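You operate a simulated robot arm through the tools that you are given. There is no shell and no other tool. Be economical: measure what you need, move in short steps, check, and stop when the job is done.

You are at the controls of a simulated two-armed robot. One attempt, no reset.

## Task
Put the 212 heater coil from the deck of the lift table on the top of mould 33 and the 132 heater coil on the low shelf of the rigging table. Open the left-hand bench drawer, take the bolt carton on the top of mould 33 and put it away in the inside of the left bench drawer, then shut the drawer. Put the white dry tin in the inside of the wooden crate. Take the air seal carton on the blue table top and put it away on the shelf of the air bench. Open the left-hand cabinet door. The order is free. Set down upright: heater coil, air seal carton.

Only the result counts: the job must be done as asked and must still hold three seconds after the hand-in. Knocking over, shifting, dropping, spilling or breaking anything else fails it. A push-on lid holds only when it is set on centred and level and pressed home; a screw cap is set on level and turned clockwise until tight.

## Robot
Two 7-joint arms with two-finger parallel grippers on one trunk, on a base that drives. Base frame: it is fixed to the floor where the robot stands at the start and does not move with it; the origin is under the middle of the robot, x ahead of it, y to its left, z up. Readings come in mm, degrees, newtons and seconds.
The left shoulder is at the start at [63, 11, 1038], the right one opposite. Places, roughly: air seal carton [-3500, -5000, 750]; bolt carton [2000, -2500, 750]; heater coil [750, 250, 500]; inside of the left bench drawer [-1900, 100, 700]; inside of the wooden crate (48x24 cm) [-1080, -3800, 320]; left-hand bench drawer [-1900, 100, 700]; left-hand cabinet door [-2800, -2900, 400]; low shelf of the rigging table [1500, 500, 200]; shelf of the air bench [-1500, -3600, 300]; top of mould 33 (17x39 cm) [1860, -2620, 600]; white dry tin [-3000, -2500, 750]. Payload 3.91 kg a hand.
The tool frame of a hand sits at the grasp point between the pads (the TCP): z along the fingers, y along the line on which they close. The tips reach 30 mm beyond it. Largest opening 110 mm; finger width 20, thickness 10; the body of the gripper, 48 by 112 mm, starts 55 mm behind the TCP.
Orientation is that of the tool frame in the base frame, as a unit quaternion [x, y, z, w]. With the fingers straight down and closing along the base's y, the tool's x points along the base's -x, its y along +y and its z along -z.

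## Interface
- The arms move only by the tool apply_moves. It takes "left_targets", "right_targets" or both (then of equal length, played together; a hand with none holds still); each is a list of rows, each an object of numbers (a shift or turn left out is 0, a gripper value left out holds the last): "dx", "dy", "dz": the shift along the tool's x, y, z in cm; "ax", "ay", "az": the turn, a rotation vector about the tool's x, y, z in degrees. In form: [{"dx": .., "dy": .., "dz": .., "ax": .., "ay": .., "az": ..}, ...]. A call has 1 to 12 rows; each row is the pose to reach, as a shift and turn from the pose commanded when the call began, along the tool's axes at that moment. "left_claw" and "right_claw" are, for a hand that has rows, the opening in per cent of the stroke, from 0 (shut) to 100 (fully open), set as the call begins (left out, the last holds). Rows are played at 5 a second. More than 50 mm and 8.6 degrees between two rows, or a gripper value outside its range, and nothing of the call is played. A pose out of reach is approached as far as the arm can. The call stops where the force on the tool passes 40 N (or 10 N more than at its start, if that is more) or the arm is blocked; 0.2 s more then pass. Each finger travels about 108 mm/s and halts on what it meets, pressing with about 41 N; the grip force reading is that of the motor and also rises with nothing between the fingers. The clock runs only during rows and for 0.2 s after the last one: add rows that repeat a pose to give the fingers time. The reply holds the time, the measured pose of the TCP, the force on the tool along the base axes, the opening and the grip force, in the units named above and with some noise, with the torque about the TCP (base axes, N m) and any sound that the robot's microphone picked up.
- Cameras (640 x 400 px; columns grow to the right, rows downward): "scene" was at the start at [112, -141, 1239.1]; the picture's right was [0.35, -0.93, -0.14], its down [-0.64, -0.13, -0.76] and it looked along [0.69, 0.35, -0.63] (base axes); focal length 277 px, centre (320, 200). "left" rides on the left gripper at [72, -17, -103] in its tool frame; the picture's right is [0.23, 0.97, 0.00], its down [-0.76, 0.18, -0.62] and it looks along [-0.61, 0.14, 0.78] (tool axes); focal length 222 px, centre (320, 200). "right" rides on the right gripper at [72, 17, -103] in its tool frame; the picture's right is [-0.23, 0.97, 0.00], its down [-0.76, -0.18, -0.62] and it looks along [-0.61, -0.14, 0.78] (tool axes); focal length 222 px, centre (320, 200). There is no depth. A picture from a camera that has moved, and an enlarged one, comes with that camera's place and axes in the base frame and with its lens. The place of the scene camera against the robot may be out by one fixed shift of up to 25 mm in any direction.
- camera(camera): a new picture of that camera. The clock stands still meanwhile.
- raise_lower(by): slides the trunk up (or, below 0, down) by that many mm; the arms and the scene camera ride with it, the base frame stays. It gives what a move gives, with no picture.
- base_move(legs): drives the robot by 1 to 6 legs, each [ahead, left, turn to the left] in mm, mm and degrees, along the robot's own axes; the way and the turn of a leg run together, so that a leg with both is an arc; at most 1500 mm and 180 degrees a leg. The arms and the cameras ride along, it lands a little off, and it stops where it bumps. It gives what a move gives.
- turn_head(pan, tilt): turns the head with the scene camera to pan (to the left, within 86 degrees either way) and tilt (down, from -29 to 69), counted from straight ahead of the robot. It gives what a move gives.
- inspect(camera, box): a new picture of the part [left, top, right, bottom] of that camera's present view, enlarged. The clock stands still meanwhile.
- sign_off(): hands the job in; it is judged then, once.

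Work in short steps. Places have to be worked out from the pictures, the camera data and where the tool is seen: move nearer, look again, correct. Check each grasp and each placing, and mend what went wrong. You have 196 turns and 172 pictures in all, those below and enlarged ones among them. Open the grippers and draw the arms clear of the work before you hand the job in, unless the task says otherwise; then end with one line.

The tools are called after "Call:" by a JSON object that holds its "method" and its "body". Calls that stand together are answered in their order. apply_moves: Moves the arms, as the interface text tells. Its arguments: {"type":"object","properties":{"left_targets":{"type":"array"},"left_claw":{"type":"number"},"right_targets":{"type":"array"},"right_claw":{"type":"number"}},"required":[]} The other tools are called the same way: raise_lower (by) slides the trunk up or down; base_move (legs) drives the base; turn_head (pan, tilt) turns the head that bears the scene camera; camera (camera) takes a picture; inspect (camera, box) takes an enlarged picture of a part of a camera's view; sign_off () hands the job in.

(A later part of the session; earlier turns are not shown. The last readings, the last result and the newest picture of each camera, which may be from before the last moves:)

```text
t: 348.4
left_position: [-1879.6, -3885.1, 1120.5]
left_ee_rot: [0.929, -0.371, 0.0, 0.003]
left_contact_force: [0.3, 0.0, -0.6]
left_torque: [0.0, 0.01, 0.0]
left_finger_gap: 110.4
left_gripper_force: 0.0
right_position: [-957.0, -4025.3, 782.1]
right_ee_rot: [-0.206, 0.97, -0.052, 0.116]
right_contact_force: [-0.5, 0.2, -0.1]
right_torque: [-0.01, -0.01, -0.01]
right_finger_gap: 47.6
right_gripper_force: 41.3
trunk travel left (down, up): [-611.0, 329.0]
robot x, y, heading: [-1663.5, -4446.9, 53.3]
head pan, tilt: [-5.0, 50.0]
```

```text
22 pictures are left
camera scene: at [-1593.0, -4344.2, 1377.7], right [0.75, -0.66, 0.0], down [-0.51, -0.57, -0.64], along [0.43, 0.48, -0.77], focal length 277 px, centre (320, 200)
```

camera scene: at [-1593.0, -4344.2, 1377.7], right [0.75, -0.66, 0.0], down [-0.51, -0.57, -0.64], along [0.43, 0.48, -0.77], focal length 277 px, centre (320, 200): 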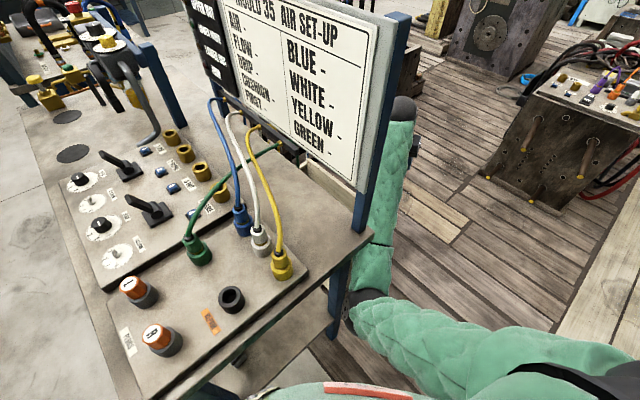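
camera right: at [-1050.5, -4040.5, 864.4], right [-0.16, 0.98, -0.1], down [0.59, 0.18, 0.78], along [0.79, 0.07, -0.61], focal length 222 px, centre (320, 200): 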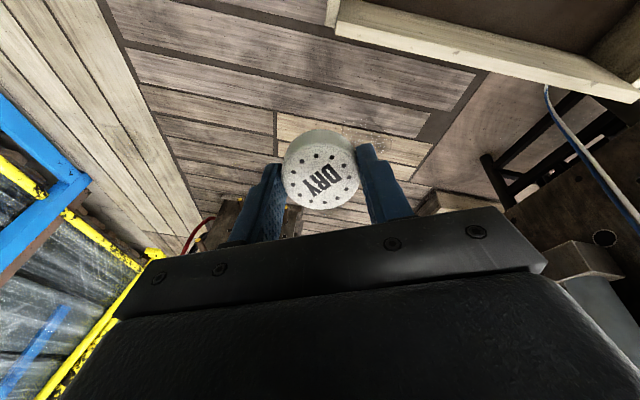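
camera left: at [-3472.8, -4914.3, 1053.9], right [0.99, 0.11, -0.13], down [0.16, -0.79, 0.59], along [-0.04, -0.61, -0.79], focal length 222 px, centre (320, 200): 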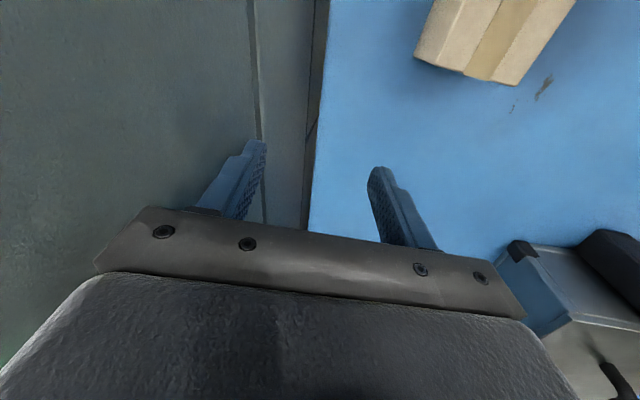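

The right forearm is against the sign's post. I'll turn right to ~20° and reach across from the south-east instead.

Call:
{"method": "base_move", "body": {"legs": [[0, 0, -33], [60, 85, 0]]}}

Call:
{"method": "turn_head", "body": {"pan": 25, "tilt": 50}}

Call:
{"method": "camera", "body": {"camera": "scene"}}

```text
t: 351.0
left_position: [-1538.9, -3815.4, 1117.8]
left_ee_rot: [0.794, -0.608, 0.0, 0.006]
left_contact_force: [1.2, -0.2, -0.1]
left_torque: [0.01, 0.02, -0.01]
left_finger_gap: 109.9
left_gripper_force: 0.1
right_position: [-824.9, -4414.3, 779.8]
right_ee_rot: [0.062, 0.99, -0.084, 0.097]
right_contact_force: [0.0, -2.0, -1.2]
right_torque: [0.02, 0.03, -0.01]
right_finger_gap: 47.3
right_gripper_force: 41.1
trunk travel left (down, up): [-611.0, 329.0]
robot x, y, heading: [-1646.9, -4410.8, 21.8]
head pan, tilt: [-5.0, 50.0]
stopped in leg 2: the robot was blocked; the commanded pose is now the measured one
```

```text
t: 351.9
left_position: [-1540.4, -3815.4, 1119.4]
left_ee_rot: [0.794, -0.609, 0.0, 0.004]
left_contact_force: [0.1, -0.1, 0.5]
left_torque: [0.02, 0.04, 0.02]
left_finger_gap: 109.8
left_gripper_force: 0.1
right_position: [-824.6, -4413.6, 780.6]
right_ee_rot: [0.062, 0.99, -0.083, 0.099]
right_contact_force: [0.2, 0.1, -0.7]
right_torque: [-0.02, 0.0, -0.02]
right_finger_gap: 47.7
right_gripper_force: 40.9
trunk travel left (down, up): [-611.0, 329.0]
robot x, y, heading: [-1643.7, -4411.6, 22.0]
head pan, tilt: [25.0, 50.0]
```

```text
21 pictures are left
camera scene: at [-1559.3, -4330.0, 1377.6], right [0.73, -0.68, 0.0], down [-0.52, -0.56, -0.64], along [0.44, 0.47, -0.77], focal length 277 px, centre (320, 200)
```

scene: 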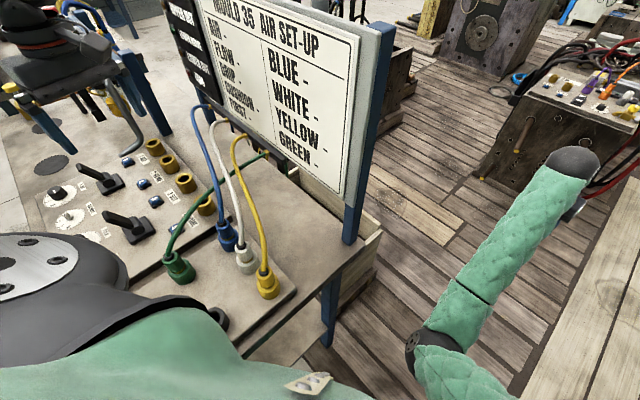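

The elbow is now well to the right. I sweep the right hand over the crate's southern part while levelling it.

Call:
{"method": "apply_moves", "body": {"right_targets": [{"dx": 2.7, "dy": 3.7, "dz": -0.6, "ax": -0.8, "ay": 1.1}, {"dx": 5.4, "dy": 7.4, "dz": -1.2, "ax": -1.6, "ay": 2.1}, {"dx": 8.2, "dy": 11, "dz": -1.8, "ax": -2.4, "ay": 3.2}, {"dx": 10.9, "dy": 14.7, "dz": -2.4, "ax": -3.2, "ay": 4.3}, {"dx": 13.6, "dy": 18.4, "dz": -3, "ax": -4, "ay": 5.4}, {"dx": 16.3, "dy": 22.1, "dz": -3.6, "ax": -4.7, "ay": 6.4}, {"dx": 19, "dy": 25.7, "dz": -4.2, "ax": -5.5, "ay": 7.5}, {"dx": 21.7, "dy": 29.4, "dz": -4.8, "ax": -6.3, "ay": 8.6}, {"dx": 24.5, "dy": 33.1, "dz": -5.4, "ax": -7.1, "ay": 9.7}, {"dx": 27.2, "dy": 36.8, "dz": -6, "ax": -7.9, "ay": 10.7}, {"dx": 29.9, "dy": 40.4, "dz": -6.6, "ax": -8.7, "ay": 11.8}, {"dx": 29.9, "dy": 40.4, "dz": -6.6, "ax": -8.7, "ay": 11.8}]}}

Call:
{"method": "camera", "body": {"camera": "right"}}

```text
t: 352.8
left_position: [-1540.6, -3816.2, 1118.6]
left_ee_rot: [0.793, -0.609, 0.0, 0.004]
left_contact_force: [-0.3, 0.4, -0.2]
left_torque: [-0.02, -0.02, -0.03]
left_finger_gap: 110.0
left_gripper_force: 0.0
right_position: [-827.6, -4394.7, 800.0]
right_ee_rot: [0.102, 0.979, -0.122, 0.127]
right_contact_force: [-0.8, -0.3, -0.1]
right_torque: [0.02, -0.02, -0.01]
right_finger_gap: 47.4
right_gripper_force: 40.9
trunk travel left (down, up): [-611.0, 329.0]
robot x, y, heading: [-1646.1, -4411.8, 22.0]
head pan, tilt: [25.0, 50.0]
stopped in row 4 (right hand): the arm was blocked; the commanded pose is now the measured one
```

```text
20 pictures are left
camera right: at [-916.2, -4339.2, 873.1], right [0.44, 0.89, -0.15], down [0.54, -0.13, 0.83], along [0.72, -0.45, -0.54], focal length 222 px, centre (320, 200)
```

right: 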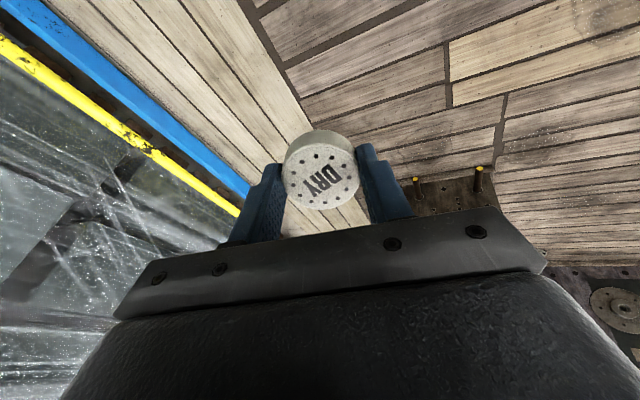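

The arm is at a joint limit tied to hand yaw. I rotate the hand clockwise 40° first, then try moving inward.

Call:
{"method": "apply_moves", "body": {"right_targets": [{"az": 8, "ay": 2, "ax": -2}, {"az": 16, "ay": 4, "ax": -4}, {"az": 24, "ay": 6, "ax": -6}, {"az": 32, "ay": 8, "ax": -8}, {"az": 40, "ay": 8, "ax": -8}, {"az": 40, "ay": 8, "ax": -8}]}}

```text
t: 353.8
left_position: [-1539.9, -3815.9, 1118.6]
left_ee_rot: [0.794, -0.608, 0.0, 0.005]
left_contact_force: [0.5, 0.3, 0.8]
left_torque: [0.0, 0.01, 0.02]
left_finger_gap: 110.0
left_gripper_force: 0.1
right_position: [-797.4, -4487.9, 811.6]
right_ee_rot: [0.382, 0.911, -0.065, 0.14]
right_contact_force: [-0.1, 1.3, -0.2]
right_torque: [-0.03, -0.05, 0.01]
right_finger_gap: 47.7
right_gripper_force: 40.5
trunk travel left (down, up): [-611.0, 329.0]
robot x, y, heading: [-1646.5, -4412.3, 22.0]
head pan, tilt: [25.0, 50.0]
stopped in row 5 (right hand): the arm was blocked; the commanded pose is now the measured one
```

Yaw changed but the hand drifted outward. I test a plain inward-and-down shift from here.

Call:
{"method": "apply_moves", "body": {"right_targets": [{"dx": 3, "dy": 1, "dz": 1.7}, {"dx": 6, "dy": 2, "dz": 3.4}, {"dx": 9, "dy": 3, "dz": 5}, {"dx": 11.8, "dy": 4, "dz": 6.7}, {"dx": 11.8, "dy": 4, "dz": 6.7}]}}

```text
t: 354.7
left_position: [-1541.0, -3816.3, 1118.0]
left_ee_rot: [0.793, -0.609, 0.0, 0.004]
left_contact_force: [0.9, -0.3, 0.3]
left_torque: [0.01, 0.01, 0.02]
left_finger_gap: 109.8
left_gripper_force: 0.1
right_position: [-779.9, -4518.5, 773.9]
right_ee_rot: [0.414, 0.882, -0.108, 0.2]
right_contact_force: [0.4, -0.1, -0.5]
right_torque: [-0.01, -0.04, -0.03]
right_finger_gap: 47.6
right_gripper_force: 40.9
trunk travel left (down, up): [-611.0, 329.0]
robot x, y, heading: [-1649.1, -4412.6, 22.0]
head pan, tilt: [25.0, 50.0]
stopped in row 4 (right hand): the arm was blocked; the commanded pose is now the measured one
```

The elbow seems to have ended up on the inner side of the arm. I try to swing it out by yawing the hand strongly counter-clockwise.

Call:
{"method": "apply_moves", "body": {"right_targets": [{"az": -8}, {"az": -16}, {"az": -24}, {"az": -32}, {"az": -40}, {"az": -48}, {"az": -56}, {"az": -64}, {"az": -72}, {"az": -80}, {"az": -88}, {"az": -96}]}}

Call:
{"method": "turn_head", "body": {"pan": -25, "tilt": 45}}

Call:
{"method": "camera", "body": {"camera": "scene"}}

```text
t: 357.3
left_position: [-1541.1, -3816.8, 1119.0]
left_ee_rot: [0.794, -0.608, 0.0, 0.004]
left_contact_force: [0.0, 0.4, -0.4]
left_torque: [-0.03, 0.0, -0.01]
left_finger_gap: 110.0
left_gripper_force: 0.0
right_position: [-780.8, -4514.5, 770.6]
right_ee_rot: [-0.381, 0.897, -0.219, 0.055]
right_contact_force: [-0.5, -0.8, -0.4]
right_torque: [-0.01, -0.05, -0.02]
right_finger_gap: 47.5
right_gripper_force: 40.6
trunk travel left (down, up): [-611.0, 329.0]
robot x, y, heading: [-1648.0, -4414.9, 21.7]
head pan, tilt: [25.0, 50.0]
```

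```text
t: 358.5
left_position: [-1540.0, -3816.1, 1118.4]
left_ee_rot: [0.794, -0.608, 0.0, 0.004]
left_contact_force: [0.6, 0.1, 0.4]
left_torque: [0.03, -0.02, -0.02]
left_finger_gap: 110.2
left_gripper_force: 0.0
right_position: [-781.2, -4515.1, 771.8]
right_ee_rot: [-0.379, 0.897, -0.219, 0.054]
right_contact_force: [0.3, 0.2, -0.5]
right_torque: [0.02, 0.0, 0.02]
right_finger_gap: 47.7
right_gripper_force: 41.0
trunk travel left (down, up): [-611.0, 329.0]
robot x, y, heading: [-1647.9, -4413.7, 21.8]
head pan, tilt: [-25.0, 45.0]
```

```text
19 pictures are left
camera scene: at [-1531.2, -4390.2, 1384.5], right [-0.05, -1.0, 0.0], down [-0.71, 0.04, -0.71], along [0.71, -0.04, -0.71], focal length 277 px, centre (320, 200)
```

scene: 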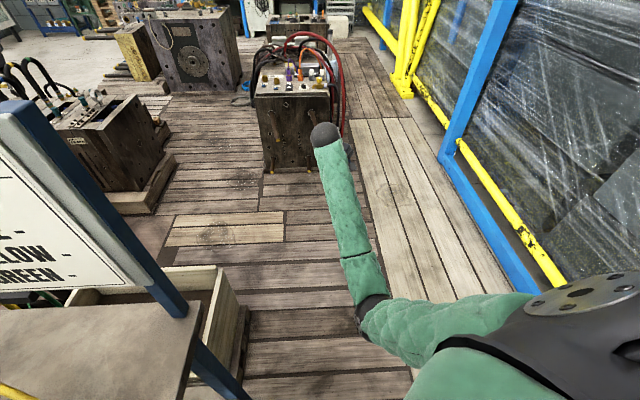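

The upper arm is folded inward across the chest. I swing the hand wide to the right to carry the upper arm outward.

Call:
{"method": "apply_moves", "body": {"right_targets": [{"dx": 4.4, "dy": -0.5, "dz": 1.1, "ax": -2.3, "az": 3.6}, {"dx": 8.9, "dy": -0.9, "dz": 2.1, "ax": -4.7, "az": 7.3}, {"dx": 13.4, "dy": -1.4, "dz": 3.2, "ax": -7, "az": 10.9}, {"dx": 17.8, "dy": -1.9, "dz": 4.3, "ax": -9.3, "az": 14.5}, {"dx": 22.3, "dy": -2.3, "dz": 5.4, "ax": -11.7, "az": 18.2}, {"dx": 26.7, "dy": -2.8, "dz": 6.4, "ax": -14, "az": 21.8}, {"dx": 31.2, "dy": -3.3, "dz": 7.5, "ax": -16.4, "az": 25.5}, {"dx": 35.6, "dy": -3.7, "dz": 8.6, "ax": -18.7, "az": 29}, {"dx": 40, "dy": -4.2, "dz": 9.7, "ax": -21, "az": 32.7}, {"dx": 44.5, "dy": -4.7, "dz": 10.7, "ax": -23.4, "az": 36.4}, {"dx": 49, "dy": -5.1, "dz": 11.8, "ax": -25.7, "az": 40}]}}

```text
t: 360.9
left_position: [-1540.1, -3818.5, 1118.5]
left_ee_rot: [0.794, -0.607, 0.0, 0.005]
left_contact_force: [0.0, -0.9, 0.5]
left_torque: [-0.01, 0.0, -0.01]
left_finger_gap: 109.8
left_gripper_force: 0.1
right_position: [-1060.7, -4935.3, 723.3]
right_ee_rot: [-0.056, 0.998, 0.014, 0.04]
right_contact_force: [1.0, -0.8, -1.3]
right_torque: [0.05, -0.01, 0.0]
right_finger_gap: 47.6
right_gripper_force: 41.4
trunk travel left (down, up): [-611.0, 329.0]
robot x, y, heading: [-1651.2, -4410.7, 22.2]
head pan, tilt: [-25.0, 45.0]
```

That freed the arm: exact and level. Now I bring the hand north toward the crate along x≈-1060 in two calls.

Call:
{"method": "apply_moves", "body": {"right_targets": [{"dx": -0.5, "dy": 4.5, "ay": 0.5}, {"dx": -1, "dy": 9, "ay": 1, "ax": 0.3}, {"dx": -1.5, "dy": 13.6, "ay": 1.5, "ax": 0.5}, {"dx": -2, "dy": 18.1, "ay": 2, "ax": 0.7}, {"dx": -2.5, "dy": 22.6, "ay": 2.5, "ax": 0.9}, {"dx": -3, "dy": 27.1, "ay": 3, "ax": 1.1}, {"dx": -3.5, "dy": 31.6, "ay": 3.5, "ax": 1.3}, {"dx": -4, "dy": 36.1, "ay": 4, "ax": 1.4}, {"dx": -4.5, "dy": 40.7, "ay": 4.6, "ax": 1.4}, {"dx": -5, "dy": 45.2, "ay": 4.6, "ax": 1.4}, {"dx": -5.5, "dy": 49.7, "ay": 4.6, "ax": 1.4}]}}

Call:
{"method": "apply_moves", "body": {"right_targets": [{"dx": -0.5, "dy": 4.5}, {"dx": -1, "dy": 9}, {"dx": -1.5, "dy": 13.5}, {"dx": -2, "dy": 18}, {"dx": -2.5, "dy": 22.5}, {"dx": -3, "dy": 27}, {"dx": -3.5, "dy": 31.5}, {"dx": -4, "dy": 36}, {"dx": -4.5, "dy": 40.5}, {"dx": -5, "dy": 44.7}, {"dx": -5, "dy": 44.7}]}}

Call:
{"method": "camera", "body": {"camera": "right"}}

```text
t: 362.1
left_position: [-1540.4, -3816.7, 1118.6]
left_ee_rot: [0.794, -0.608, -0.001, 0.005]
left_contact_force: [0.0, -0.7, -0.7]
left_torque: [0.01, 0.0, 0.01]
left_finger_gap: 109.9
left_gripper_force: 0.0
right_position: [-1029.5, -4804.8, 779.3]
right_ee_rot: [-0.013, 0.997, -0.055, 0.059]
right_contact_force: [-0.2, 0.4, -0.2]
right_torque: [-0.01, 0.02, -0.02]
right_finger_gap: 47.7
right_gripper_force: 40.7
right hand out of reach, approached as far as the arm can: row 5, 6
trunk travel left (down, up): [-611.0, 329.0]
robot x, y, heading: [-1646.2, -4411.1, 21.6]
head pan, tilt: [-25.0, 45.0]
stopped in row 6 (right hand): the arm was blocked; the commanded pose is now the measured one
```

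```text
t: 362.9
left_position: [-1540.6, -3816.1, 1118.5]
left_ee_rot: [0.793, -0.609, 0.0, 0.005]
left_contact_force: [0.6, -0.4, -0.2]
left_torque: [0.02, 0.01, -0.03]
left_finger_gap: 109.8
left_gripper_force: 0.0
right_position: [-995.6, -4770.9, 827.6]
right_ee_rot: [0.027, 0.987, -0.119, 0.102]
right_contact_force: [0.6, 0.2, -1.0]
right_torque: [0.02, 0.0, 0.02]
right_finger_gap: 47.7
right_gripper_force: 41.4
trunk travel left (down, up): [-611.0, 329.0]
robot x, y, heading: [-1643.5, -4408.2, 21.7]
head pan, tilt: [-25.0, 45.0]
stopped in row 3 (right hand): the arm was blocked; the commanded pose is now the measured one
```

```text
18 pictures are left
camera right: at [-1086.3, -4728.3, 905.9], right [0.3, 0.94, -0.18], down [0.61, -0.04, 0.79], along [0.74, -0.34, -0.58], focal length 222 px, centre (320, 200)
```

right: 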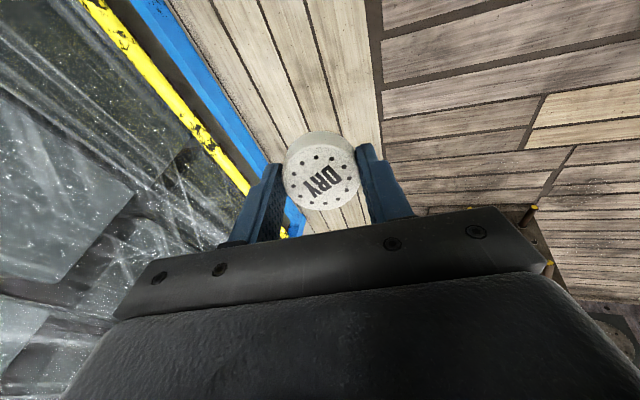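

Inward reach in this arm configuration is limited, but a nearly straight arm pointing forward-down from the south works geometrically: robot ≈(-1651, -4760), heading 59°. I drive there.

Call:
{"method": "base_move", "body": {"legs": [[-137, -324, 0], [0, 0, 37]]}}

```text
t: 366.9
left_position: [-1933.2, -4224.2, 1117.9]
left_ee_rot: [0.947, -0.321, 0.001, 0.004]
left_contact_force: [-0.5, -0.4, 0.0]
left_torque: [-0.01, -0.02, -0.02]
left_finger_gap: 110.1
left_gripper_force: 0.0
right_position: [-921.4, -4651.3, 826.6]
right_ee_rot: [-0.292, 0.943, -0.08, 0.134]
right_contact_force: [-0.1, -0.1, -0.5]
right_torque: [0.01, 0.04, -0.01]
right_finger_gap: 47.4
right_gripper_force: 41.5
trunk travel left (down, up): [-611.0, 329.0]
robot x, y, heading: [-1652.4, -4762.0, 59.5]
head pan, tilt: [-25.0, 45.0]
```

I move the right hand out toward the crate with a 45° forward pitch, first stage.

Call:
{"method": "apply_moves", "body": {"right_targets": [{"dx": -1.9, "dy": 4, "dz": 0.9, "ax": -2.2, "ay": -3.2, "az": -1.5}, {"dx": -3.8, "dy": 8.1, "dz": 1.8, "ax": -4.4, "ay": -6.4, "az": -3}, {"dx": -5.6, "dy": 12.2, "dz": 2.7, "ax": -6.6, "ay": -9.6, "az": -4.5}, {"dx": -7.5, "dy": 16.3, "dz": 3.6, "ax": -8.8, "ay": -12.8, "az": -6}, {"dx": -9.4, "dy": 20.4, "dz": 4.5, "ax": -11, "ay": -16, "az": -7.6}, {"dx": -11.3, "dy": 24.5, "dz": 5.4, "ax": -13.2, "ay": -19.2, "az": -9.1}, {"dx": -13.2, "dy": 28.6, "dz": 6.3, "ax": -15.4, "ay": -22.4, "az": -10.6}, {"dx": -15, "dy": 32.7, "dz": 7.2, "ax": -17.6, "ay": -25.6, "az": -12.1}, {"dx": -16.9, "dy": 36.7, "dz": 8.1, "ax": -19.8, "ay": -28.8, "az": -13.6}, {"dx": -18.8, "dy": 40.8, "dz": 9, "ax": -22, "ay": -32, "az": -15.1}, {"dx": -20.7, "dy": 44.9, "dz": 9.9, "ax": -24.3, "ay": -35.2, "az": -16.7}]}}

```text
t: 368.1
left_position: [-1933.5, -4224.4, 1119.4]
left_ee_rot: [0.947, -0.321, 0.001, 0.004]
left_contact_force: [0.7, -0.1, 0.0]
left_torque: [0.0, -0.01, -0.06]
left_finger_gap: 109.9
left_gripper_force: 0.1
right_position: [-868.4, -4481.2, 812.3]
right_ee_rot: [-0.351, 0.892, -0.003, 0.284]
right_contact_force: [-0.1, -0.4, -0.3]
right_torque: [0.0, 0.01, 0.0]
right_finger_gap: 47.5
right_gripper_force: 41.0
trunk travel left (down, up): [-611.0, 329.0]
robot x, y, heading: [-1657.1, -4757.1, 59.4]
head pan, tilt: [-25.0, 45.0]
stopped in row 6 (right hand): the arm was blocked; the commanded pose is now the measured one
```

It frees up as the arm extends. I extend forward along the robot's heading first, finishing the pitch.

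Call:
{"method": "apply_moves", "body": {"right_targets": [{"dx": -2.5, "dy": 1.7, "dz": 3.3, "ax": -2.6, "ay": -2, "az": -1}, {"dx": -5, "dy": 3.5, "dz": 6.6, "ax": -5.3, "ay": -4, "az": -2}, {"dx": -7.6, "dy": 5.2, "dz": 10, "ax": -8, "ay": -6, "az": -3}, {"dx": -10.1, "dy": 7, "dz": 13.3, "ax": -10.6, "ay": -8, "az": -4}, {"dx": -12.6, "dy": 8.7, "dz": 16.6, "ax": -13.2, "ay": -10, "az": -5}, {"dx": -15.1, "dy": 10.5, "dz": 20, "ax": -15.9, "ay": -12, "az": -6}, {"dx": -17.7, "dy": 12.2, "dz": 23.3, "ax": -18.5, "ay": -14, "az": -7}, {"dx": -20.2, "dy": 14, "dz": 26.6, "ax": -21.2, "ay": -15.9, "az": -7.9}, {"dx": -20.2, "dy": 14, "dz": 26.6, "ax": -21.2, "ay": -15.9, "az": -7.9}]}}

```text
t: 370.1
left_position: [-1934.2, -4225.4, 1119.6]
left_ee_rot: [0.947, -0.321, 0.001, 0.004]
left_contact_force: [-0.3, -0.8, -0.9]
left_torque: [0.01, 0.0, 0.02]
left_finger_gap: 109.9
left_gripper_force: 0.1
right_position: [-705.2, -4198.6, 659.7]
right_ee_rot: [-0.454, 0.804, 0.191, 0.333]
right_contact_force: [0.3, 0.2, -0.5]
right_torque: [0.02, -0.02, 0.02]
right_finger_gap: 47.6
right_gripper_force: 41.0
trunk travel left (down, up): [-611.0, 329.0]
robot x, y, heading: [-1654.8, -4760.9, 59.6]
head pan, tilt: [-25.0, 45.0]
```

Exact. Now I sweep the hand left over the crate at z≈570.

Call:
{"method": "apply_moves", "body": {"right_targets": [{"dy": 4.6, "dz": 1.1}, {"dy": 9.2, "dz": 2.3}, {"dy": 13.8, "dz": 3.5}, {"dx": -0.3, "dy": 18.4, "dz": 4.6}, {"dx": -0.3, "dy": 23, "dz": 5.8}, {"dx": -0.4, "dy": 27.6, "dz": 7}, {"dx": -0.5, "dy": 32.2, "dz": 8.1}, {"dx": -0.5, "dy": 36.8, "dz": 9.3}, {"dx": -0.5, "dy": 36.8, "dz": 9.3}]}}

Call:
{"method": "camera", "body": {"camera": "right"}}

```text
t: 372.1
left_position: [-1933.0, -4223.6, 1119.3]
left_ee_rot: [0.947, -0.322, 0.002, 0.004]
left_contact_force: [1.2, -0.5, 0.7]
left_torque: [-0.01, 0.02, -0.02]
left_finger_gap: 109.9
left_gripper_force: 0.0
right_position: [-980.7, -3944.4, 601.3]
right_ee_rot: [-0.454, 0.805, 0.191, 0.332]
right_contact_force: [0.1, 0.1, -0.4]
right_torque: [-0.02, 0.02, 0.01]
right_finger_gap: 47.5
right_gripper_force: 40.6
trunk travel left (down, up): [-611.0, 329.0]
robot x, y, heading: [-1657.9, -4761.0, 59.4]
head pan, tilt: [-25.0, 45.0]
```

```text
17 pictures are left
camera right: at [-1059.4, -4044.5, 622.0], right [-0.75, 0.64, 0.17], down [0.21, -0.01, 0.98], along [0.63, 0.77, -0.12], focal length 222 px, centre (320, 200)
```

right: 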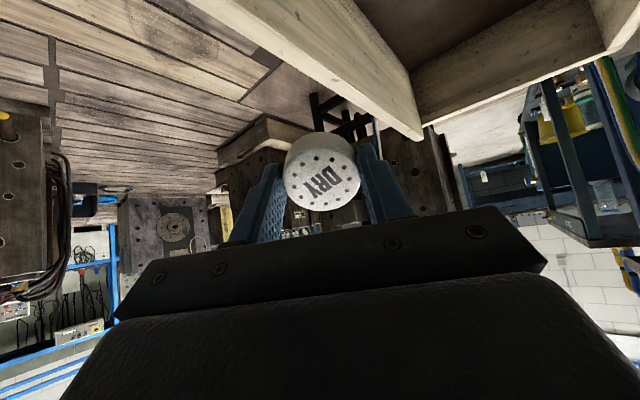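

The tin is over the crate; rim re-triangulated to z≈476. To lower without the camera housing touching the south wall I lift the hand 15 cm, shift 65 mm further in, then lower the trunk.

Call:
{"method": "apply_moves", "body": {"right_targets": [{"dx": -3.4, "dy": 1.3, "dz": -1.8}, {"dx": -6.9, "dy": 2.6, "dz": -3.6}, {"dx": -10.3, "dy": 3.8, "dz": -5.4}, {"dx": -13.8, "dy": 5.1, "dz": -7.3}, {"dx": -13.8, "dy": 5.1, "dz": -7.3}]}}

Call:
{"method": "raise_lower", "body": {"by": -240}}

Call:
{"method": "camera", "body": {"camera": "right"}}

```text
t: 373.3
left_position: [-1931.9, -4225.5, 1118.7]
left_ee_rot: [0.947, -0.321, 0.001, 0.005]
left_contact_force: [-0.1, 0.6, 1.0]
left_torque: [0.0, -0.03, 0.0]
left_finger_gap: 109.8
left_gripper_force: 0.2
right_position: [-1001.3, -3878.8, 751.9]
right_ee_rot: [-0.454, 0.805, 0.191, 0.332]
right_contact_force: [1.1, -0.5, -0.7]
right_torque: [0.02, -0.01, -0.01]
right_finger_gap: 47.8
right_gripper_force: 41.0
trunk travel left (down, up): [-611.0, 329.0]
robot x, y, heading: [-1656.0, -4763.2, 59.5]
head pan, tilt: [-25.0, 45.0]
```

```text
t: 375.8
left_position: [-1933.5, -4223.3, 880.1]
left_ee_rot: [0.947, -0.322, 0.001, 0.003]
left_contact_force: [0.3, 0.6, -0.3]
left_torque: [-0.02, 0.02, 0.0]
left_finger_gap: 109.7
left_gripper_force: 0.2
right_position: [-1002.2, -3879.6, 513.6]
right_ee_rot: [-0.454, 0.804, 0.191, 0.332]
right_contact_force: [0.8, -0.2, -0.2]
right_torque: [-0.04, -0.03, 0.0]
right_finger_gap: 47.5
right_gripper_force: 40.9
trunk travel left (down, up): [-371.0, 569.0]
robot x, y, heading: [-1656.6, -4761.7, 59.6]
head pan, tilt: [-25.0, 45.0]
```

```text
16 pictures are left
camera right: at [-1080.3, -3977.7, 534.4], right [-0.75, 0.64, 0.17], down [0.21, -0.01, 0.98], along [0.63, 0.77, -0.12], focal length 222 px, centre (320, 200)
```

right: 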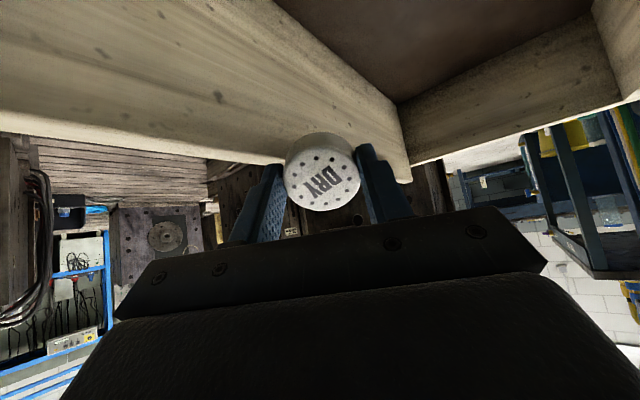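

I see the crate's inside; floor z≈337, rim ≈470. I shift 2 cm west and lower to just above the floor.

Call:
{"method": "apply_moves", "body": {"right_targets": [{"dx": 0.5, "dy": 2, "dz": -0.5}, {"dx": 0.5, "dy": 2, "dz": -0.5}]}}

Call:
{"method": "raise_lower", "body": {"by": -128}}

Call:
{"method": "camera", "body": {"camera": "right"}}

```text
t: 376.4
left_position: [-1932.7, -4224.1, 878.2]
left_ee_rot: [0.947, -0.321, 0.001, 0.004]
left_contact_force: [-0.4, -0.3, 0.9]
left_torque: [0.01, -0.05, -0.01]
left_finger_gap: 109.7
left_gripper_force: 0.0
right_position: [-1020.3, -3873.6, 511.2]
right_ee_rot: [-0.455, 0.804, 0.191, 0.332]
right_contact_force: [-0.9, 1.1, -0.4]
right_torque: [0.02, -0.01, 0.0]
right_finger_gap: 47.7
right_gripper_force: 41.0
trunk travel left (down, up): [-371.0, 569.0]
robot x, y, heading: [-1652.8, -4759.9, 59.6]
head pan, tilt: [-25.0, 45.0]
```

```text
t: 378.0
left_position: [-1933.9, -4224.3, 750.4]
left_ee_rot: [0.947, -0.322, 0.001, 0.004]
left_contact_force: [-0.2, -0.4, 0.8]
left_torque: [0.0, 0.01, 0.02]
left_finger_gap: 109.9
left_gripper_force: 0.0
right_position: [-1020.8, -3873.3, 384.5]
right_ee_rot: [-0.454, 0.804, 0.191, 0.333]
right_contact_force: [-0.2, 0.3, -0.1]
right_torque: [-0.01, 0.01, -0.02]
right_finger_gap: 47.5
right_gripper_force: 41.1
trunk travel left (down, up): [-243.0, 697.0]
robot x, y, heading: [-1655.1, -4762.5, 59.8]
head pan, tilt: [-25.0, 45.0]
```

```text
15 pictures are left
camera right: at [-1099.4, -3972.2, 405.8], right [-0.75, 0.64, 0.17], down [0.21, -0.01, 0.98], along [0.63, 0.77, -0.12], focal length 222 px, centre (320, 200)
```

right: 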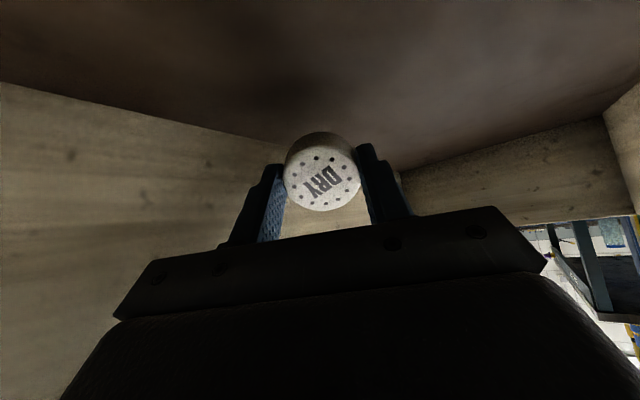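

The tin is deep inside the crate, just above the floor. I open the gripper and raise the trunk straight up.

Call:
{"method": "apply_moves", "body": {"right_targets": [{"dz": 0}, {"dz": 0}, {"dz": 0}, {"dz": 0}], "right_claw": 72}}

Call:
{"method": "raise_lower", "body": {"by": 240}}

Call:
{"method": "camera", "body": {"camera": "right"}}

```text
t: 379.0
left_position: [-1934.1, -4223.7, 750.9]
left_ee_rot: [0.947, -0.321, 0.002, 0.004]
left_contact_force: [0.1, -0.1, -0.3]
left_torque: [0.0, -0.02, -0.01]
left_finger_gap: 110.1
left_gripper_force: 0.0
right_position: [-1020.6, -3873.2, 384.5]
right_ee_rot: [-0.455, 0.804, 0.191, 0.332]
right_contact_force: [-0.4, -0.3, 0.5]
right_torque: [-0.01, 0.02, 0.02]
right_finger_gap: 79.3
right_gripper_force: 0.0
trunk travel left (down, up): [-243.0, 697.0]
robot x, y, heading: [-1658.3, -4761.8, 59.4]
head pan, tilt: [-25.0, 45.0]
```

```text
t: 381.5
left_position: [-1933.4, -4224.8, 990.0]
left_ee_rot: [0.947, -0.321, 0.001, 0.003]
left_contact_force: [-0.1, 0.0, -0.2]
left_torque: [0.0, -0.01, -0.02]
left_finger_gap: 110.2
left_gripper_force: 0.0
right_position: [-1020.5, -3873.1, 623.8]
right_ee_rot: [-0.454, 0.804, 0.19, 0.332]
right_contact_force: [0.0, -0.6, -0.2]
right_torque: [0.01, 0.0, 0.0]
right_finger_gap: 79.3
right_gripper_force: 0.0
trunk travel left (down, up): [-483.0, 457.0]
robot x, y, heading: [-1652.9, -4764.1, 59.4]
head pan, tilt: [-25.0, 45.0]
```

```text
14 pictures are left
camera right: at [-1099.5, -3972.0, 645.1], right [-0.75, 0.64, 0.16], down [0.21, -0.01, 0.98], along [0.63, 0.77, -0.12], focal length 222 px, centre (320, 200)
```

right: 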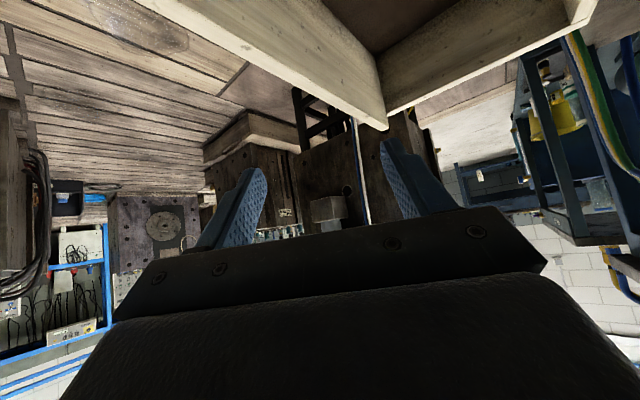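

Released inside the crate. I back off 400 mm along my heading, then draw the right arm in before turning.

Call:
{"method": "base_move", "body": {"legs": [[-400, 0, 0]]}}

Call:
{"method": "apply_moves", "body": {"right_targets": [{"dy": -4.6}, {"dy": -9.2}, {"dy": -13.8}, {"dy": -18.4}, {"dy": -23, "dz": -1}, {"dx": 1.2, "dy": -26, "dz": -4}, {"dx": 2.6, "dy": -28, "dz": -8}, {"dx": 4.2, "dy": -29, "dz": -12}, {"dx": 5.8, "dy": -30, "dz": -16}, {"dx": 7.4, "dy": -31, "dz": -20}, {"dx": 9, "dy": -32, "dz": -24}, {"dx": 10.5, "dy": -33, "dz": -28}]}}

Call:
{"method": "turn_head", "body": {"pan": 0, "tilt": 35}}

Call:
{"method": "inspect", "body": {"camera": "scene", "box": [100, 80, 500, 330]}}

```text
t: 384.1
left_position: [-2142.9, -4582.4, 990.8]
left_ee_rot: [0.945, -0.326, 0.001, 0.004]
left_contact_force: [-0.2, -0.8, 0.4]
left_torque: [-0.01, 0.0, -0.01]
left_finger_gap: 110.2
left_gripper_force: 0.1
right_position: [-1227.0, -4241.2, 625.3]
right_ee_rot: [-0.45, 0.806, 0.188, 0.334]
right_contact_force: [0.4, 0.0, 0.3]
right_torque: [-0.02, 0.02, -0.01]
right_finger_gap: 79.3
right_gripper_force: 0.0
trunk travel left (down, up): [-483.0, 457.0]
robot x, y, heading: [-1869.7, -5120.7, 58.7]
head pan, tilt: [-25.0, 45.0]
```

```text
t: 386.7
left_position: [-2143.2, -4582.7, 991.7]
left_ee_rot: [0.946, -0.325, 0.001, 0.004]
left_contact_force: [-0.3, 0.0, -0.6]
left_torque: [-0.02, 0.03, 0.0]
left_finger_gap: 110.1
left_gripper_force: 0.0
right_position: [-1088.2, -4647.6, 750.7]
right_ee_rot: [-0.451, 0.806, 0.19, 0.333]
right_contact_force: [-0.7, 0.0, 0.3]
right_torque: [-0.01, 0.02, -0.01]
right_finger_gap: 79.1
right_gripper_force: 0.0
trunk travel left (down, up): [-483.0, 457.0]
robot x, y, heading: [-1871.3, -5120.5, 58.7]
head pan, tilt: [-25.0, 45.0]
```

```text
t: 387.6
left_position: [-2143.1, -4582.5, 990.2]
left_ee_rot: [0.945, -0.327, 0.001, 0.004]
left_contact_force: [0.5, -0.6, -0.1]
left_torque: [-0.01, -0.01, 0.0]
left_finger_gap: 110.0
left_gripper_force: 0.1
right_position: [-1086.9, -4647.9, 748.9]
right_ee_rot: [-0.451, 0.806, 0.19, 0.333]
right_contact_force: [0.4, -0.3, 0.1]
right_torque: [0.0, -0.01, 0.02]
right_finger_gap: 79.3
right_gripper_force: 0.0
trunk travel left (down, up): [-483.0, 457.0]
robot x, y, heading: [-1871.7, -5123.8, 59.0]
head pan, tilt: [0.0, 35.0]
```

```text
1.60 times, centred on (300, 205) of scene
camera zoom: at [-1812.8, -4997.2, 1271.3], right [0.86, -0.52, 0.0], down [-0.3, -0.49, -0.82], along [0.42, 0.7, -0.57], focal length 443 px, centre (352, 192)
```

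zoom: 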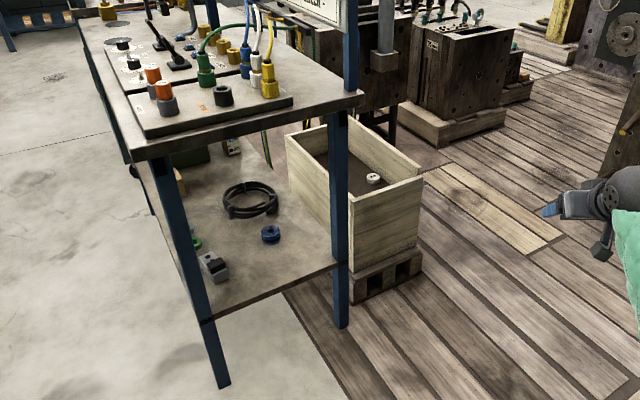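

The tin stands in the crate. I raise the trunk 250 mm for clearance, move to open floor and turn toward the blue table (heading ~219°).

Call:
{"method": "raise_lower", "body": {"by": 250}}

Call:
{"method": "base_move", "body": {"legs": [[100, 542, 0], [0, 0, 80], [0, 0, 80]]}}

```text
t: 390.2
left_position: [-2142.3, -4581.9, 1240.0]
left_ee_rot: [0.945, -0.327, 0.001, 0.005]
left_contact_force: [-0.4, 0.0, 1.1]
left_torque: [0.03, 0.0, 0.02]
left_finger_gap: 110.1
left_gripper_force: 0.0
right_position: [-1087.3, -4647.4, 999.8]
right_ee_rot: [-0.451, 0.806, 0.189, 0.333]
right_contact_force: [1.0, -0.6, 0.5]
right_torque: [0.0, -0.04, 0.01]
right_finger_gap: 79.2
right_gripper_force: 0.0
trunk travel left (down, up): [-733.0, 207.0]
robot x, y, heading: [-1871.0, -5118.6, 59.0]
head pan, tilt: [0.0, 35.0]
```

```text
t: 400.1
left_position: [-2265.0, -5345.6, 1240.0]
left_ee_rot: [0.514, 0.858, 0.004, 0.0]
left_contact_force: [-0.2, 0.8, -0.5]
left_torque: [-0.02, 0.0, -0.01]
left_finger_gap: 110.3
left_gripper_force: 0.0
right_position: [-3205.5, -4858.4, 999.7]
right_ee_rot: [0.882, 0.275, -0.365, 0.116]
right_contact_force: [0.5, -0.5, 0.3]
right_torque: [-0.02, -0.02, 0.0]
right_finger_gap: 79.2
right_gripper_force: 0.1
trunk travel left (down, up): [-733.0, 207.0]
robot x, y, heading: [-2294.4, -4740.4, -144.8]
head pan, tilt: [0.0, 35.0]
```

I retract the right arm further from the wall side, then take a pose farther from the table (≈(-2640, -4640), heading 200°) so the left elbow stays off the toolbox.

Call:
{"method": "apply_moves", "body": {"right_targets": [{"dx": 2.4, "dz": -3.5}, {"dx": 4.7, "dz": -7}, {"dx": 7, "dz": -10.6}, {"dx": 9.4, "dz": -14.1}, {"dx": 11.8, "dz": -17.7}, {"dx": 14.1, "dz": -21.2}]}}

Call:
{"method": "base_move", "body": {"legs": [[0, 0, -15.2], [291, -212, 0]]}}

```text
t: 401.5
left_position: [-2264.2, -5344.2, 1241.3]
left_ee_rot: [0.514, 0.858, 0.004, -0.001]
left_contact_force: [0.7, -0.3, -0.3]
left_torque: [-0.01, 0.04, 0.0]
left_finger_gap: 110.2
left_gripper_force: 0.1
right_position: [-2999.0, -4717.9, 1051.3]
right_ee_rot: [0.882, 0.274, -0.365, 0.116]
right_contact_force: [0.3, -0.5, 0.1]
right_torque: [0.01, 0.01, 0.0]
right_finger_gap: 79.3
right_gripper_force: 0.0
trunk travel left (down, up): [-733.0, 207.0]
robot x, y, heading: [-2296.7, -4741.6, -144.8]
head pan, tilt: [0.0, 35.0]
```

```text
t: 404.7
left_position: [-2753.2, -5232.2, 1239.5]
left_ee_rot: [0.619, 0.786, 0.004, -0.001]
left_contact_force: [0.0, -0.5, 0.5]
left_torque: [-0.03, -0.01, -0.01]
left_finger_gap: 110.1
left_gripper_force: 0.1
right_position: [-3307.3, -4440.6, 1050.9]
right_ee_rot: [0.91, 0.161, -0.377, 0.069]
right_contact_force: [0.9, 0.2, -0.1]
right_torque: [-0.01, 0.0, -0.01]
right_finger_gap: 79.1
right_gripper_force: 0.0
trunk travel left (down, up): [-733.0, 207.0]
robot x, y, heading: [-2631.0, -4639.4, -159.2]
head pan, tilt: [0.0, 35.0]
```

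I bring the left hand inward first, then forward over the carton.

Call:
{"method": "apply_moves", "body": {"left_targets": [{"dx": 4.4, "dy": -0.8, "dz": 1.5}, {"dx": 8.9, "dy": -1.6, "dz": 3}, {"dx": 13.4, "dy": -2.5, "dz": 4.5}, {"dx": 17.8, "dy": -3.3, "dz": 6}, {"dx": 22.3, "dy": -4.1, "dz": 7.5}, {"dx": 26.8, "dy": -5, "dz": 9}, {"dx": 31.2, "dy": -5.8, "dz": 10.5}, {"dx": 35.7, "dy": -6.6, "dz": 12}, {"dx": 35.7, "dy": -6.6, "dz": 12}]}}

Call:
{"method": "apply_moves", "body": {"left_targets": [{"dx": 1.3, "dy": -4.2, "dz": 0.8, "az": 1.4}, {"dx": 2.6, "dy": -8.4, "dz": 1.6, "az": 2.8}, {"dx": 3.9, "dy": -12.7, "dz": 2.4, "az": 4.2}, {"dx": 5.2, "dy": -16.9, "dz": 3.2, "az": 5.6}, {"dx": 6.5, "dy": -21.1, "dz": 4, "az": 7}, {"dx": 7.8, "dy": -25.4, "dz": 4.8, "az": 8.4}, {"dx": 9.1, "dy": -29.6, "dz": 5.6, "az": 9.8}, {"dx": 10.4, "dy": -33.8, "dz": 6.4, "az": 11.2}, {"dx": 11.7, "dy": -38, "dz": 7.2, "az": 12.6}, {"dx": 13, "dy": -42.2, "dz": 8, "az": 14}, {"dx": 14.2, "dy": -46.2, "dz": 9, "az": 14.5}, {"dx": 14.2, "dy": -46.2, "dz": 9, "az": 14.5}]}}

Call:
{"method": "camera", "body": {"camera": "left"}}

Call:
{"method": "camera", "body": {"camera": "scene"}}

```text
t: 406.7
left_position: [-2999.1, -4958.5, 1145.1]
left_ee_rot: [0.619, 0.786, 0.004, 0.0]
left_contact_force: [-0.3, 0.6, 0.5]
left_torque: [0.0, 0.0, 0.04]
left_finger_gap: 109.9
left_gripper_force: 0.1
left hand out of reach, approached as far as the arm can: row 1, 2, 3, 4, 5, 6, 7, 8, 9
right_position: [-3306.3, -4439.2, 1051.4]
right_ee_rot: [0.909, 0.16, -0.377, 0.069]
right_contact_force: [-0.1, 0.5, 0.2]
right_torque: [-0.03, 0.03, 0.0]
right_finger_gap: 79.4
right_gripper_force: 0.0
trunk travel left (down, up): [-733.0, 207.0]
robot x, y, heading: [-2633.7, -4637.2, -159.4]
head pan, tilt: [0.0, 35.0]
```

```text
t: 409.2
left_position: [-3467.8, -4922.3, 1058.9]
left_ee_rot: [0.712, 0.702, 0.004, -0.001]
left_contact_force: [36.0, 5.8, -0.4]
left_torque: [-0.39, 2.33, 0.05]
left_finger_gap: 92.9
left_gripper_force: 0.0
right_position: [-3304.2, -4441.3, 1051.7]
right_ee_rot: [0.909, 0.162, -0.377, 0.07]
right_contact_force: [0.3, -1.1, 0.0]
right_torque: [0.03, -0.01, -0.02]
right_finger_gap: 79.2
right_gripper_force: 0.1
trunk travel left (down, up): [-733.0, 207.0]
robot x, y, heading: [-2636.8, -4640.4, -159.5]
head pan, tilt: [0.0, 35.0]
stopped in row 12 (left hand): the force on the tool passed its limit at 42 N (the readings are from after the stop); the commanded pose is now the measured one
```

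```text
12 pictures are left
camera left: at [-3484.4, -4849.3, 1162.6], right [0.98, 0.21, 0.01], down [0.16, -0.77, 0.62], along [0.14, -0.6, -0.79], focal length 222 px, centre (320, 200)
```

left: 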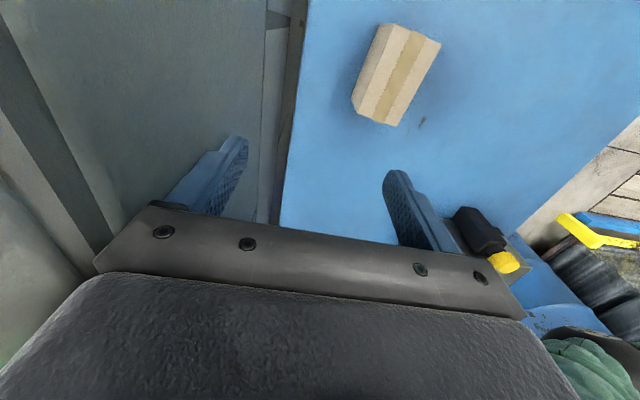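

```text
11 pictures are left
camera scene: at [-2770.6, -4683.3, 1521.6], right [-0.35, 0.94, 0.0], down [0.53, 0.2, -0.82], along [-0.77, -0.29, -0.57], focal length 277 px, centre (320, 200)
```

scene: 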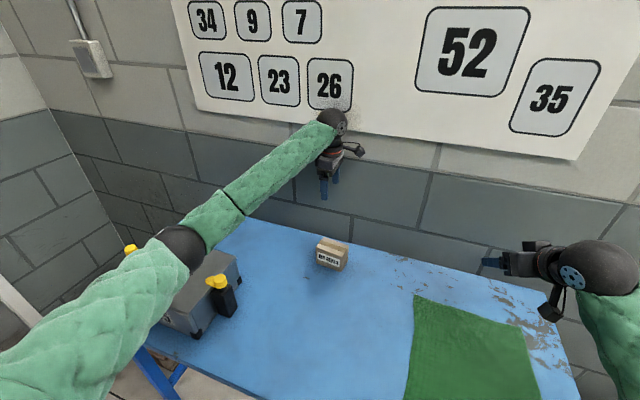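

Carton unmoved, but the elbow is over the toolbox again, so I won't lower here. I retract the left hand from the wall and move the robot north to ≈(-2740, -4350) heading 219°, which keeps the elbow off the toolbox.

Call:
{"method": "apply_moves", "body": {"left_targets": [{"dy": 4.5}, {"dy": 9}, {"dy": 13.5}, {"dy": 17}, {"dy": 17}]}}

Call:
{"method": "base_move", "body": {"legs": [[-5, -308, 0], [0, 0, 18.5]]}}

Call:
{"method": "camera", "body": {"camera": "scene"}}

```text
t: 410.4
left_position: [-3304.1, -4923.5, 1057.3]
left_ee_rot: [0.712, 0.702, 0.005, 0.001]
left_contact_force: [-0.1, 0.1, -0.8]
left_torque: [-0.04, -0.02, 0.0]
left_finger_gap: 110.0
left_gripper_force: 0.1
right_position: [-3309.1, -4440.2, 1049.0]
right_ee_rot: [0.91, 0.161, -0.377, 0.07]
right_contact_force: [-1.1, 0.2, -0.4]
right_torque: [-0.02, 0.01, -0.02]
right_finger_gap: 79.3
right_gripper_force: 0.0
trunk travel left (down, up): [-733.0, 207.0]
robot x, y, heading: [-2628.6, -4637.9, -159.3]
head pan, tilt: [0.0, 35.0]
```

```text
t: 412.6
left_position: [-3389.2, -4654.2, 1057.3]
left_ee_rot: [0.709, 0.705, 0.004, 0.001]
left_contact_force: [-1.1, 0.5, -0.3]
left_torque: [-0.02, 0.01, 0.01]
left_finger_gap: 110.0
left_gripper_force: 0.1
right_position: [-3396.9, -4172.0, 1049.1]
right_ee_rot: [0.909, 0.164, -0.376, 0.072]
right_contact_force: [-0.7, -0.4, -0.3]
right_torque: [0.02, 0.01, 0.04]
right_finger_gap: 79.2
right_gripper_force: 0.0
trunk travel left (down, up): [-733.0, 207.0]
robot x, y, heading: [-2717.5, -4365.5, -158.9]
head pan, tilt: [0.0, 35.0]
stopped in leg 2: the robot was blocked; the commanded pose is now the measured one
```

```text
10 pictures are left
camera scene: at [-2863.2, -4408.2, 1521.3], right [-0.36, 0.93, 0.0], down [0.54, 0.21, -0.82], along [-0.76, -0.3, -0.57], focal length 277 px, centre (320, 200)
```

scene: 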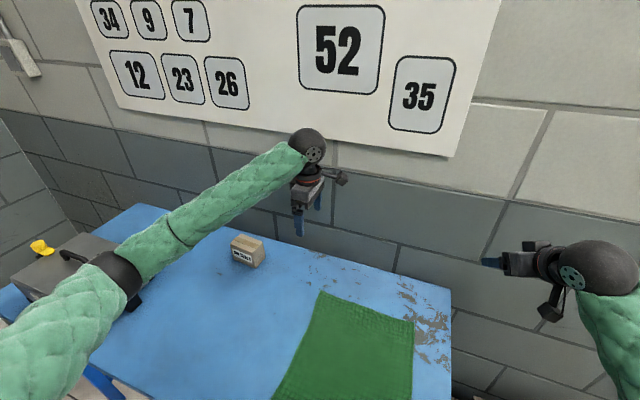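

The left elbow blocks against the toolbox side. I raise the trunk 200 mm to clear it, then turn.

Call:
{"method": "raise_lower", "body": {"by": 200}}

Call:
{"method": "base_move", "body": {"legs": [[-80, -40, 0], [0, 0, 18]]}}

```text
t: 414.8
left_position: [-3389.5, -4656.2, 1257.7]
left_ee_rot: [0.709, 0.705, 0.004, 0.0]
left_contact_force: [0.9, 0.2, 0.6]
left_torque: [-0.02, 0.01, 0.02]
left_finger_gap: 110.1
left_gripper_force: 0.1
right_position: [-3395.6, -4173.2, 1249.9]
right_ee_rot: [0.909, 0.165, -0.376, 0.071]
right_contact_force: [-0.4, 1.0, -0.6]
right_torque: [-0.03, 0.01, 0.02]
right_finger_gap: 78.9
right_gripper_force: 0.1
trunk travel left (down, up): [-933.0, 7.0]
robot x, y, heading: [-2717.3, -4366.0, -158.7]
head pan, tilt: [0.0, 35.0]
```

```text
t: 416.9
left_position: [-3209.5, -4784.1, 1257.3]
left_ee_rot: [0.59, 0.807, 0.005, 0.0]
left_contact_force: [0.2, 0.0, 0.3]
left_torque: [0.03, -0.01, -0.04]
left_finger_gap: 110.1
left_gripper_force: 0.1
right_position: [-3362.8, -4326.7, 1250.0]
right_ee_rot: [0.872, 0.305, -0.36, 0.129]
right_contact_force: [-0.6, 0.1, -0.3]
right_torque: [-0.01, 0.03, -0.03]
right_finger_gap: 79.1
right_gripper_force: 0.1
trunk travel left (down, up): [-933.0, 7.0]
robot x, y, heading: [-2659.2, -4299.2, -140.5]
head pan, tilt: [0.0, 35.0]
```

Clear now. I move 90 mm ahead, lower the trunk 280 mm, and bring the left hand above the carton with the grip across its short side.

Call:
{"method": "base_move", "body": {"legs": [[90, 0, 0]]}}

Call:
{"method": "raise_lower", "body": {"by": -270}}

Call:
{"method": "apply_moves", "body": {"left_targets": [{"dx": -0.1, "dy": -2.2, "az": 4.7}, {"dx": -0.2, "dy": -4.5, "az": 9.4}, {"dx": -0.4, "dy": -6.8, "az": 14}, {"dx": -0.5, "dy": -9, "az": 18.7}, {"dx": -0.6, "dy": -11.3, "az": 23.4}, {"dx": -0.6, "dy": -11.3, "az": 23.4}]}}

Call:
{"method": "camera", "body": {"camera": "left"}}

```text
t: 418.0
left_position: [-3258.6, -4855.3, 1257.1]
left_ee_rot: [0.58, 0.814, 0.006, 0.0]
left_contact_force: [-0.4, 0.6, -0.6]
left_torque: [0.02, -0.09, -0.01]
left_finger_gap: 109.8
left_gripper_force: 0.1
right_position: [-3425.6, -4401.7, 1249.0]
right_ee_rot: [0.869, 0.315, -0.357, 0.134]
right_contact_force: [0.8, 0.2, -0.4]
right_torque: [-0.04, 0.01, 0.06]
right_finger_gap: 79.1
right_gripper_force: 0.0
trunk travel left (down, up): [-933.0, 7.0]
robot x, y, heading: [-2720.6, -4361.4, -139.6]
head pan, tilt: [0.0, 35.0]
```

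```text
t: 420.8
left_position: [-3253.2, -4858.5, 987.8]
left_ee_rot: [0.58, 0.815, 0.005, -0.001]
left_contact_force: [0.0, -0.4, -0.2]
left_torque: [0.02, 0.02, 0.01]
left_finger_gap: 109.9
left_gripper_force: 0.0
right_position: [-3419.7, -4403.7, 981.3]
right_ee_rot: [0.868, 0.316, -0.359, 0.134]
right_contact_force: [-0.4, 0.2, -0.4]
right_torque: [0.0, -0.01, 0.04]
right_finger_gap: 79.2
right_gripper_force: 0.0
trunk travel left (down, up): [-663.0, 277.0]
robot x, y, heading: [-2720.3, -4365.3, -139.3]
head pan, tilt: [0.0, 35.0]
```

```text
t: 422.1
left_position: [-3357.7, -4900.9, 987.0]
left_ee_rot: [0.734, 0.679, 0.005, -0.002]
left_contact_force: [1.0, 0.4, 0.0]
left_torque: [0.01, -0.02, -0.01]
left_finger_gap: 110.1
left_gripper_force: 0.1
right_position: [-3419.4, -4404.3, 982.1]
right_ee_rot: [0.868, 0.317, -0.359, 0.134]
right_contact_force: [0.3, 0.6, 0.2]
right_torque: [-0.01, -0.01, 0.01]
right_finger_gap: 79.3
right_gripper_force: 0.0
trunk travel left (down, up): [-663.0, 277.0]
robot x, y, heading: [-2721.8, -4364.8, -139.3]
head pan, tilt: [0.0, 35.0]
```

```text
9 pictures are left
camera left: at [-3369.4, -4827.3, 1090.3], right [0.99, 0.15, 0.01], down [0.12, -0.78, 0.62], along [0.1, -0.61, -0.79], focal length 222 px, centre (320, 200)
```

left: 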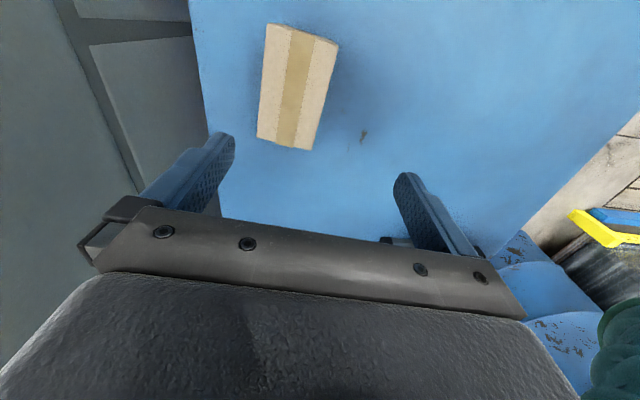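

Carton confirmed at (-3386, -4882), aligned with the hand. I centre (dx +1.7, dy -2.9 cm) and descend to z≈838.

Call:
{"method": "apply_moves", "body": {"left_targets": [{"dx": 0.9, "dy": -1.5, "dz": 1}, {"dx": 1.7, "dy": -2.9, "dz": 3}, {"dx": 1.7, "dy": -2.9, "dz": 6}, {"dx": 1.7, "dy": -2.9, "dz": 9}, {"dx": 1.7, "dy": -2.9, "dz": 11}, {"dx": 1.7, "dy": -2.9, "dz": 11}]}}

Call:
{"method": "apply_moves", "body": {"left_targets": [{"dz": 1.5}, {"dz": 3}, {"dz": 3.8}, {"dz": 3.8}]}}

Call:
{"method": "camera", "body": {"camera": "left"}}

```text
t: 423.6
left_position: [-3384.2, -4880.1, 874.8]
left_ee_rot: [0.733, 0.68, 0.005, -0.001]
left_contact_force: [-0.3, -0.7, 0.4]
left_torque: [0.0, 0.03, -0.02]
left_finger_gap: 110.1
left_gripper_force: 0.0
right_position: [-3420.8, -4403.4, 980.1]
right_ee_rot: [0.868, 0.316, -0.359, 0.133]
right_contact_force: [0.7, -0.4, -0.3]
right_torque: [0.0, 0.02, 0.0]
right_finger_gap: 79.0
right_gripper_force: 0.2
trunk travel left (down, up): [-663.0, 277.0]
robot x, y, heading: [-2718.5, -4361.3, -139.6]
head pan, tilt: [0.0, 35.0]
```

```text
t: 424.6
left_position: [-3384.8, -4879.8, 837.4]
left_ee_rot: [0.734, 0.679, 0.004, -0.002]
left_contact_force: [0.3, -0.9, -0.2]
left_torque: [0.01, 0.0, -0.01]
left_finger_gap: 110.1
left_gripper_force: 0.0
right_position: [-3419.1, -4403.0, 981.0]
right_ee_rot: [0.868, 0.315, -0.359, 0.133]
right_contact_force: [-0.5, -0.3, -1.0]
right_torque: [0.02, 0.0, 0.0]
right_finger_gap: 79.3
right_gripper_force: 0.0
trunk travel left (down, up): [-663.0, 277.0]
robot x, y, heading: [-2716.2, -4365.6, -139.5]
head pan, tilt: [0.0, 35.0]
```

```text
8 pictures are left
camera left: at [-3396.6, -4806.3, 941.3], right [0.99, 0.15, 0.01], down [0.12, -0.78, 0.62], along [0.1, -0.61, -0.79], focal length 222 px, centre (320, 200)
```

left: 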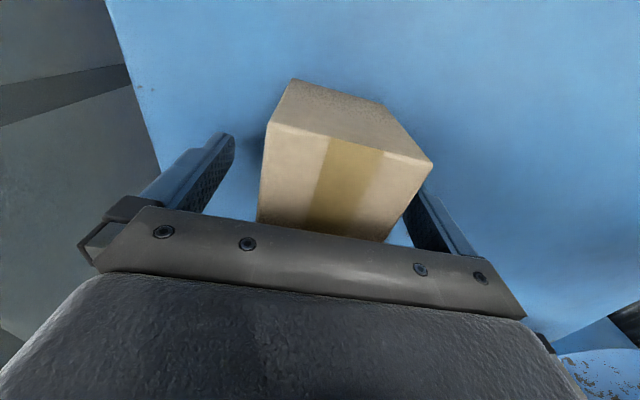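

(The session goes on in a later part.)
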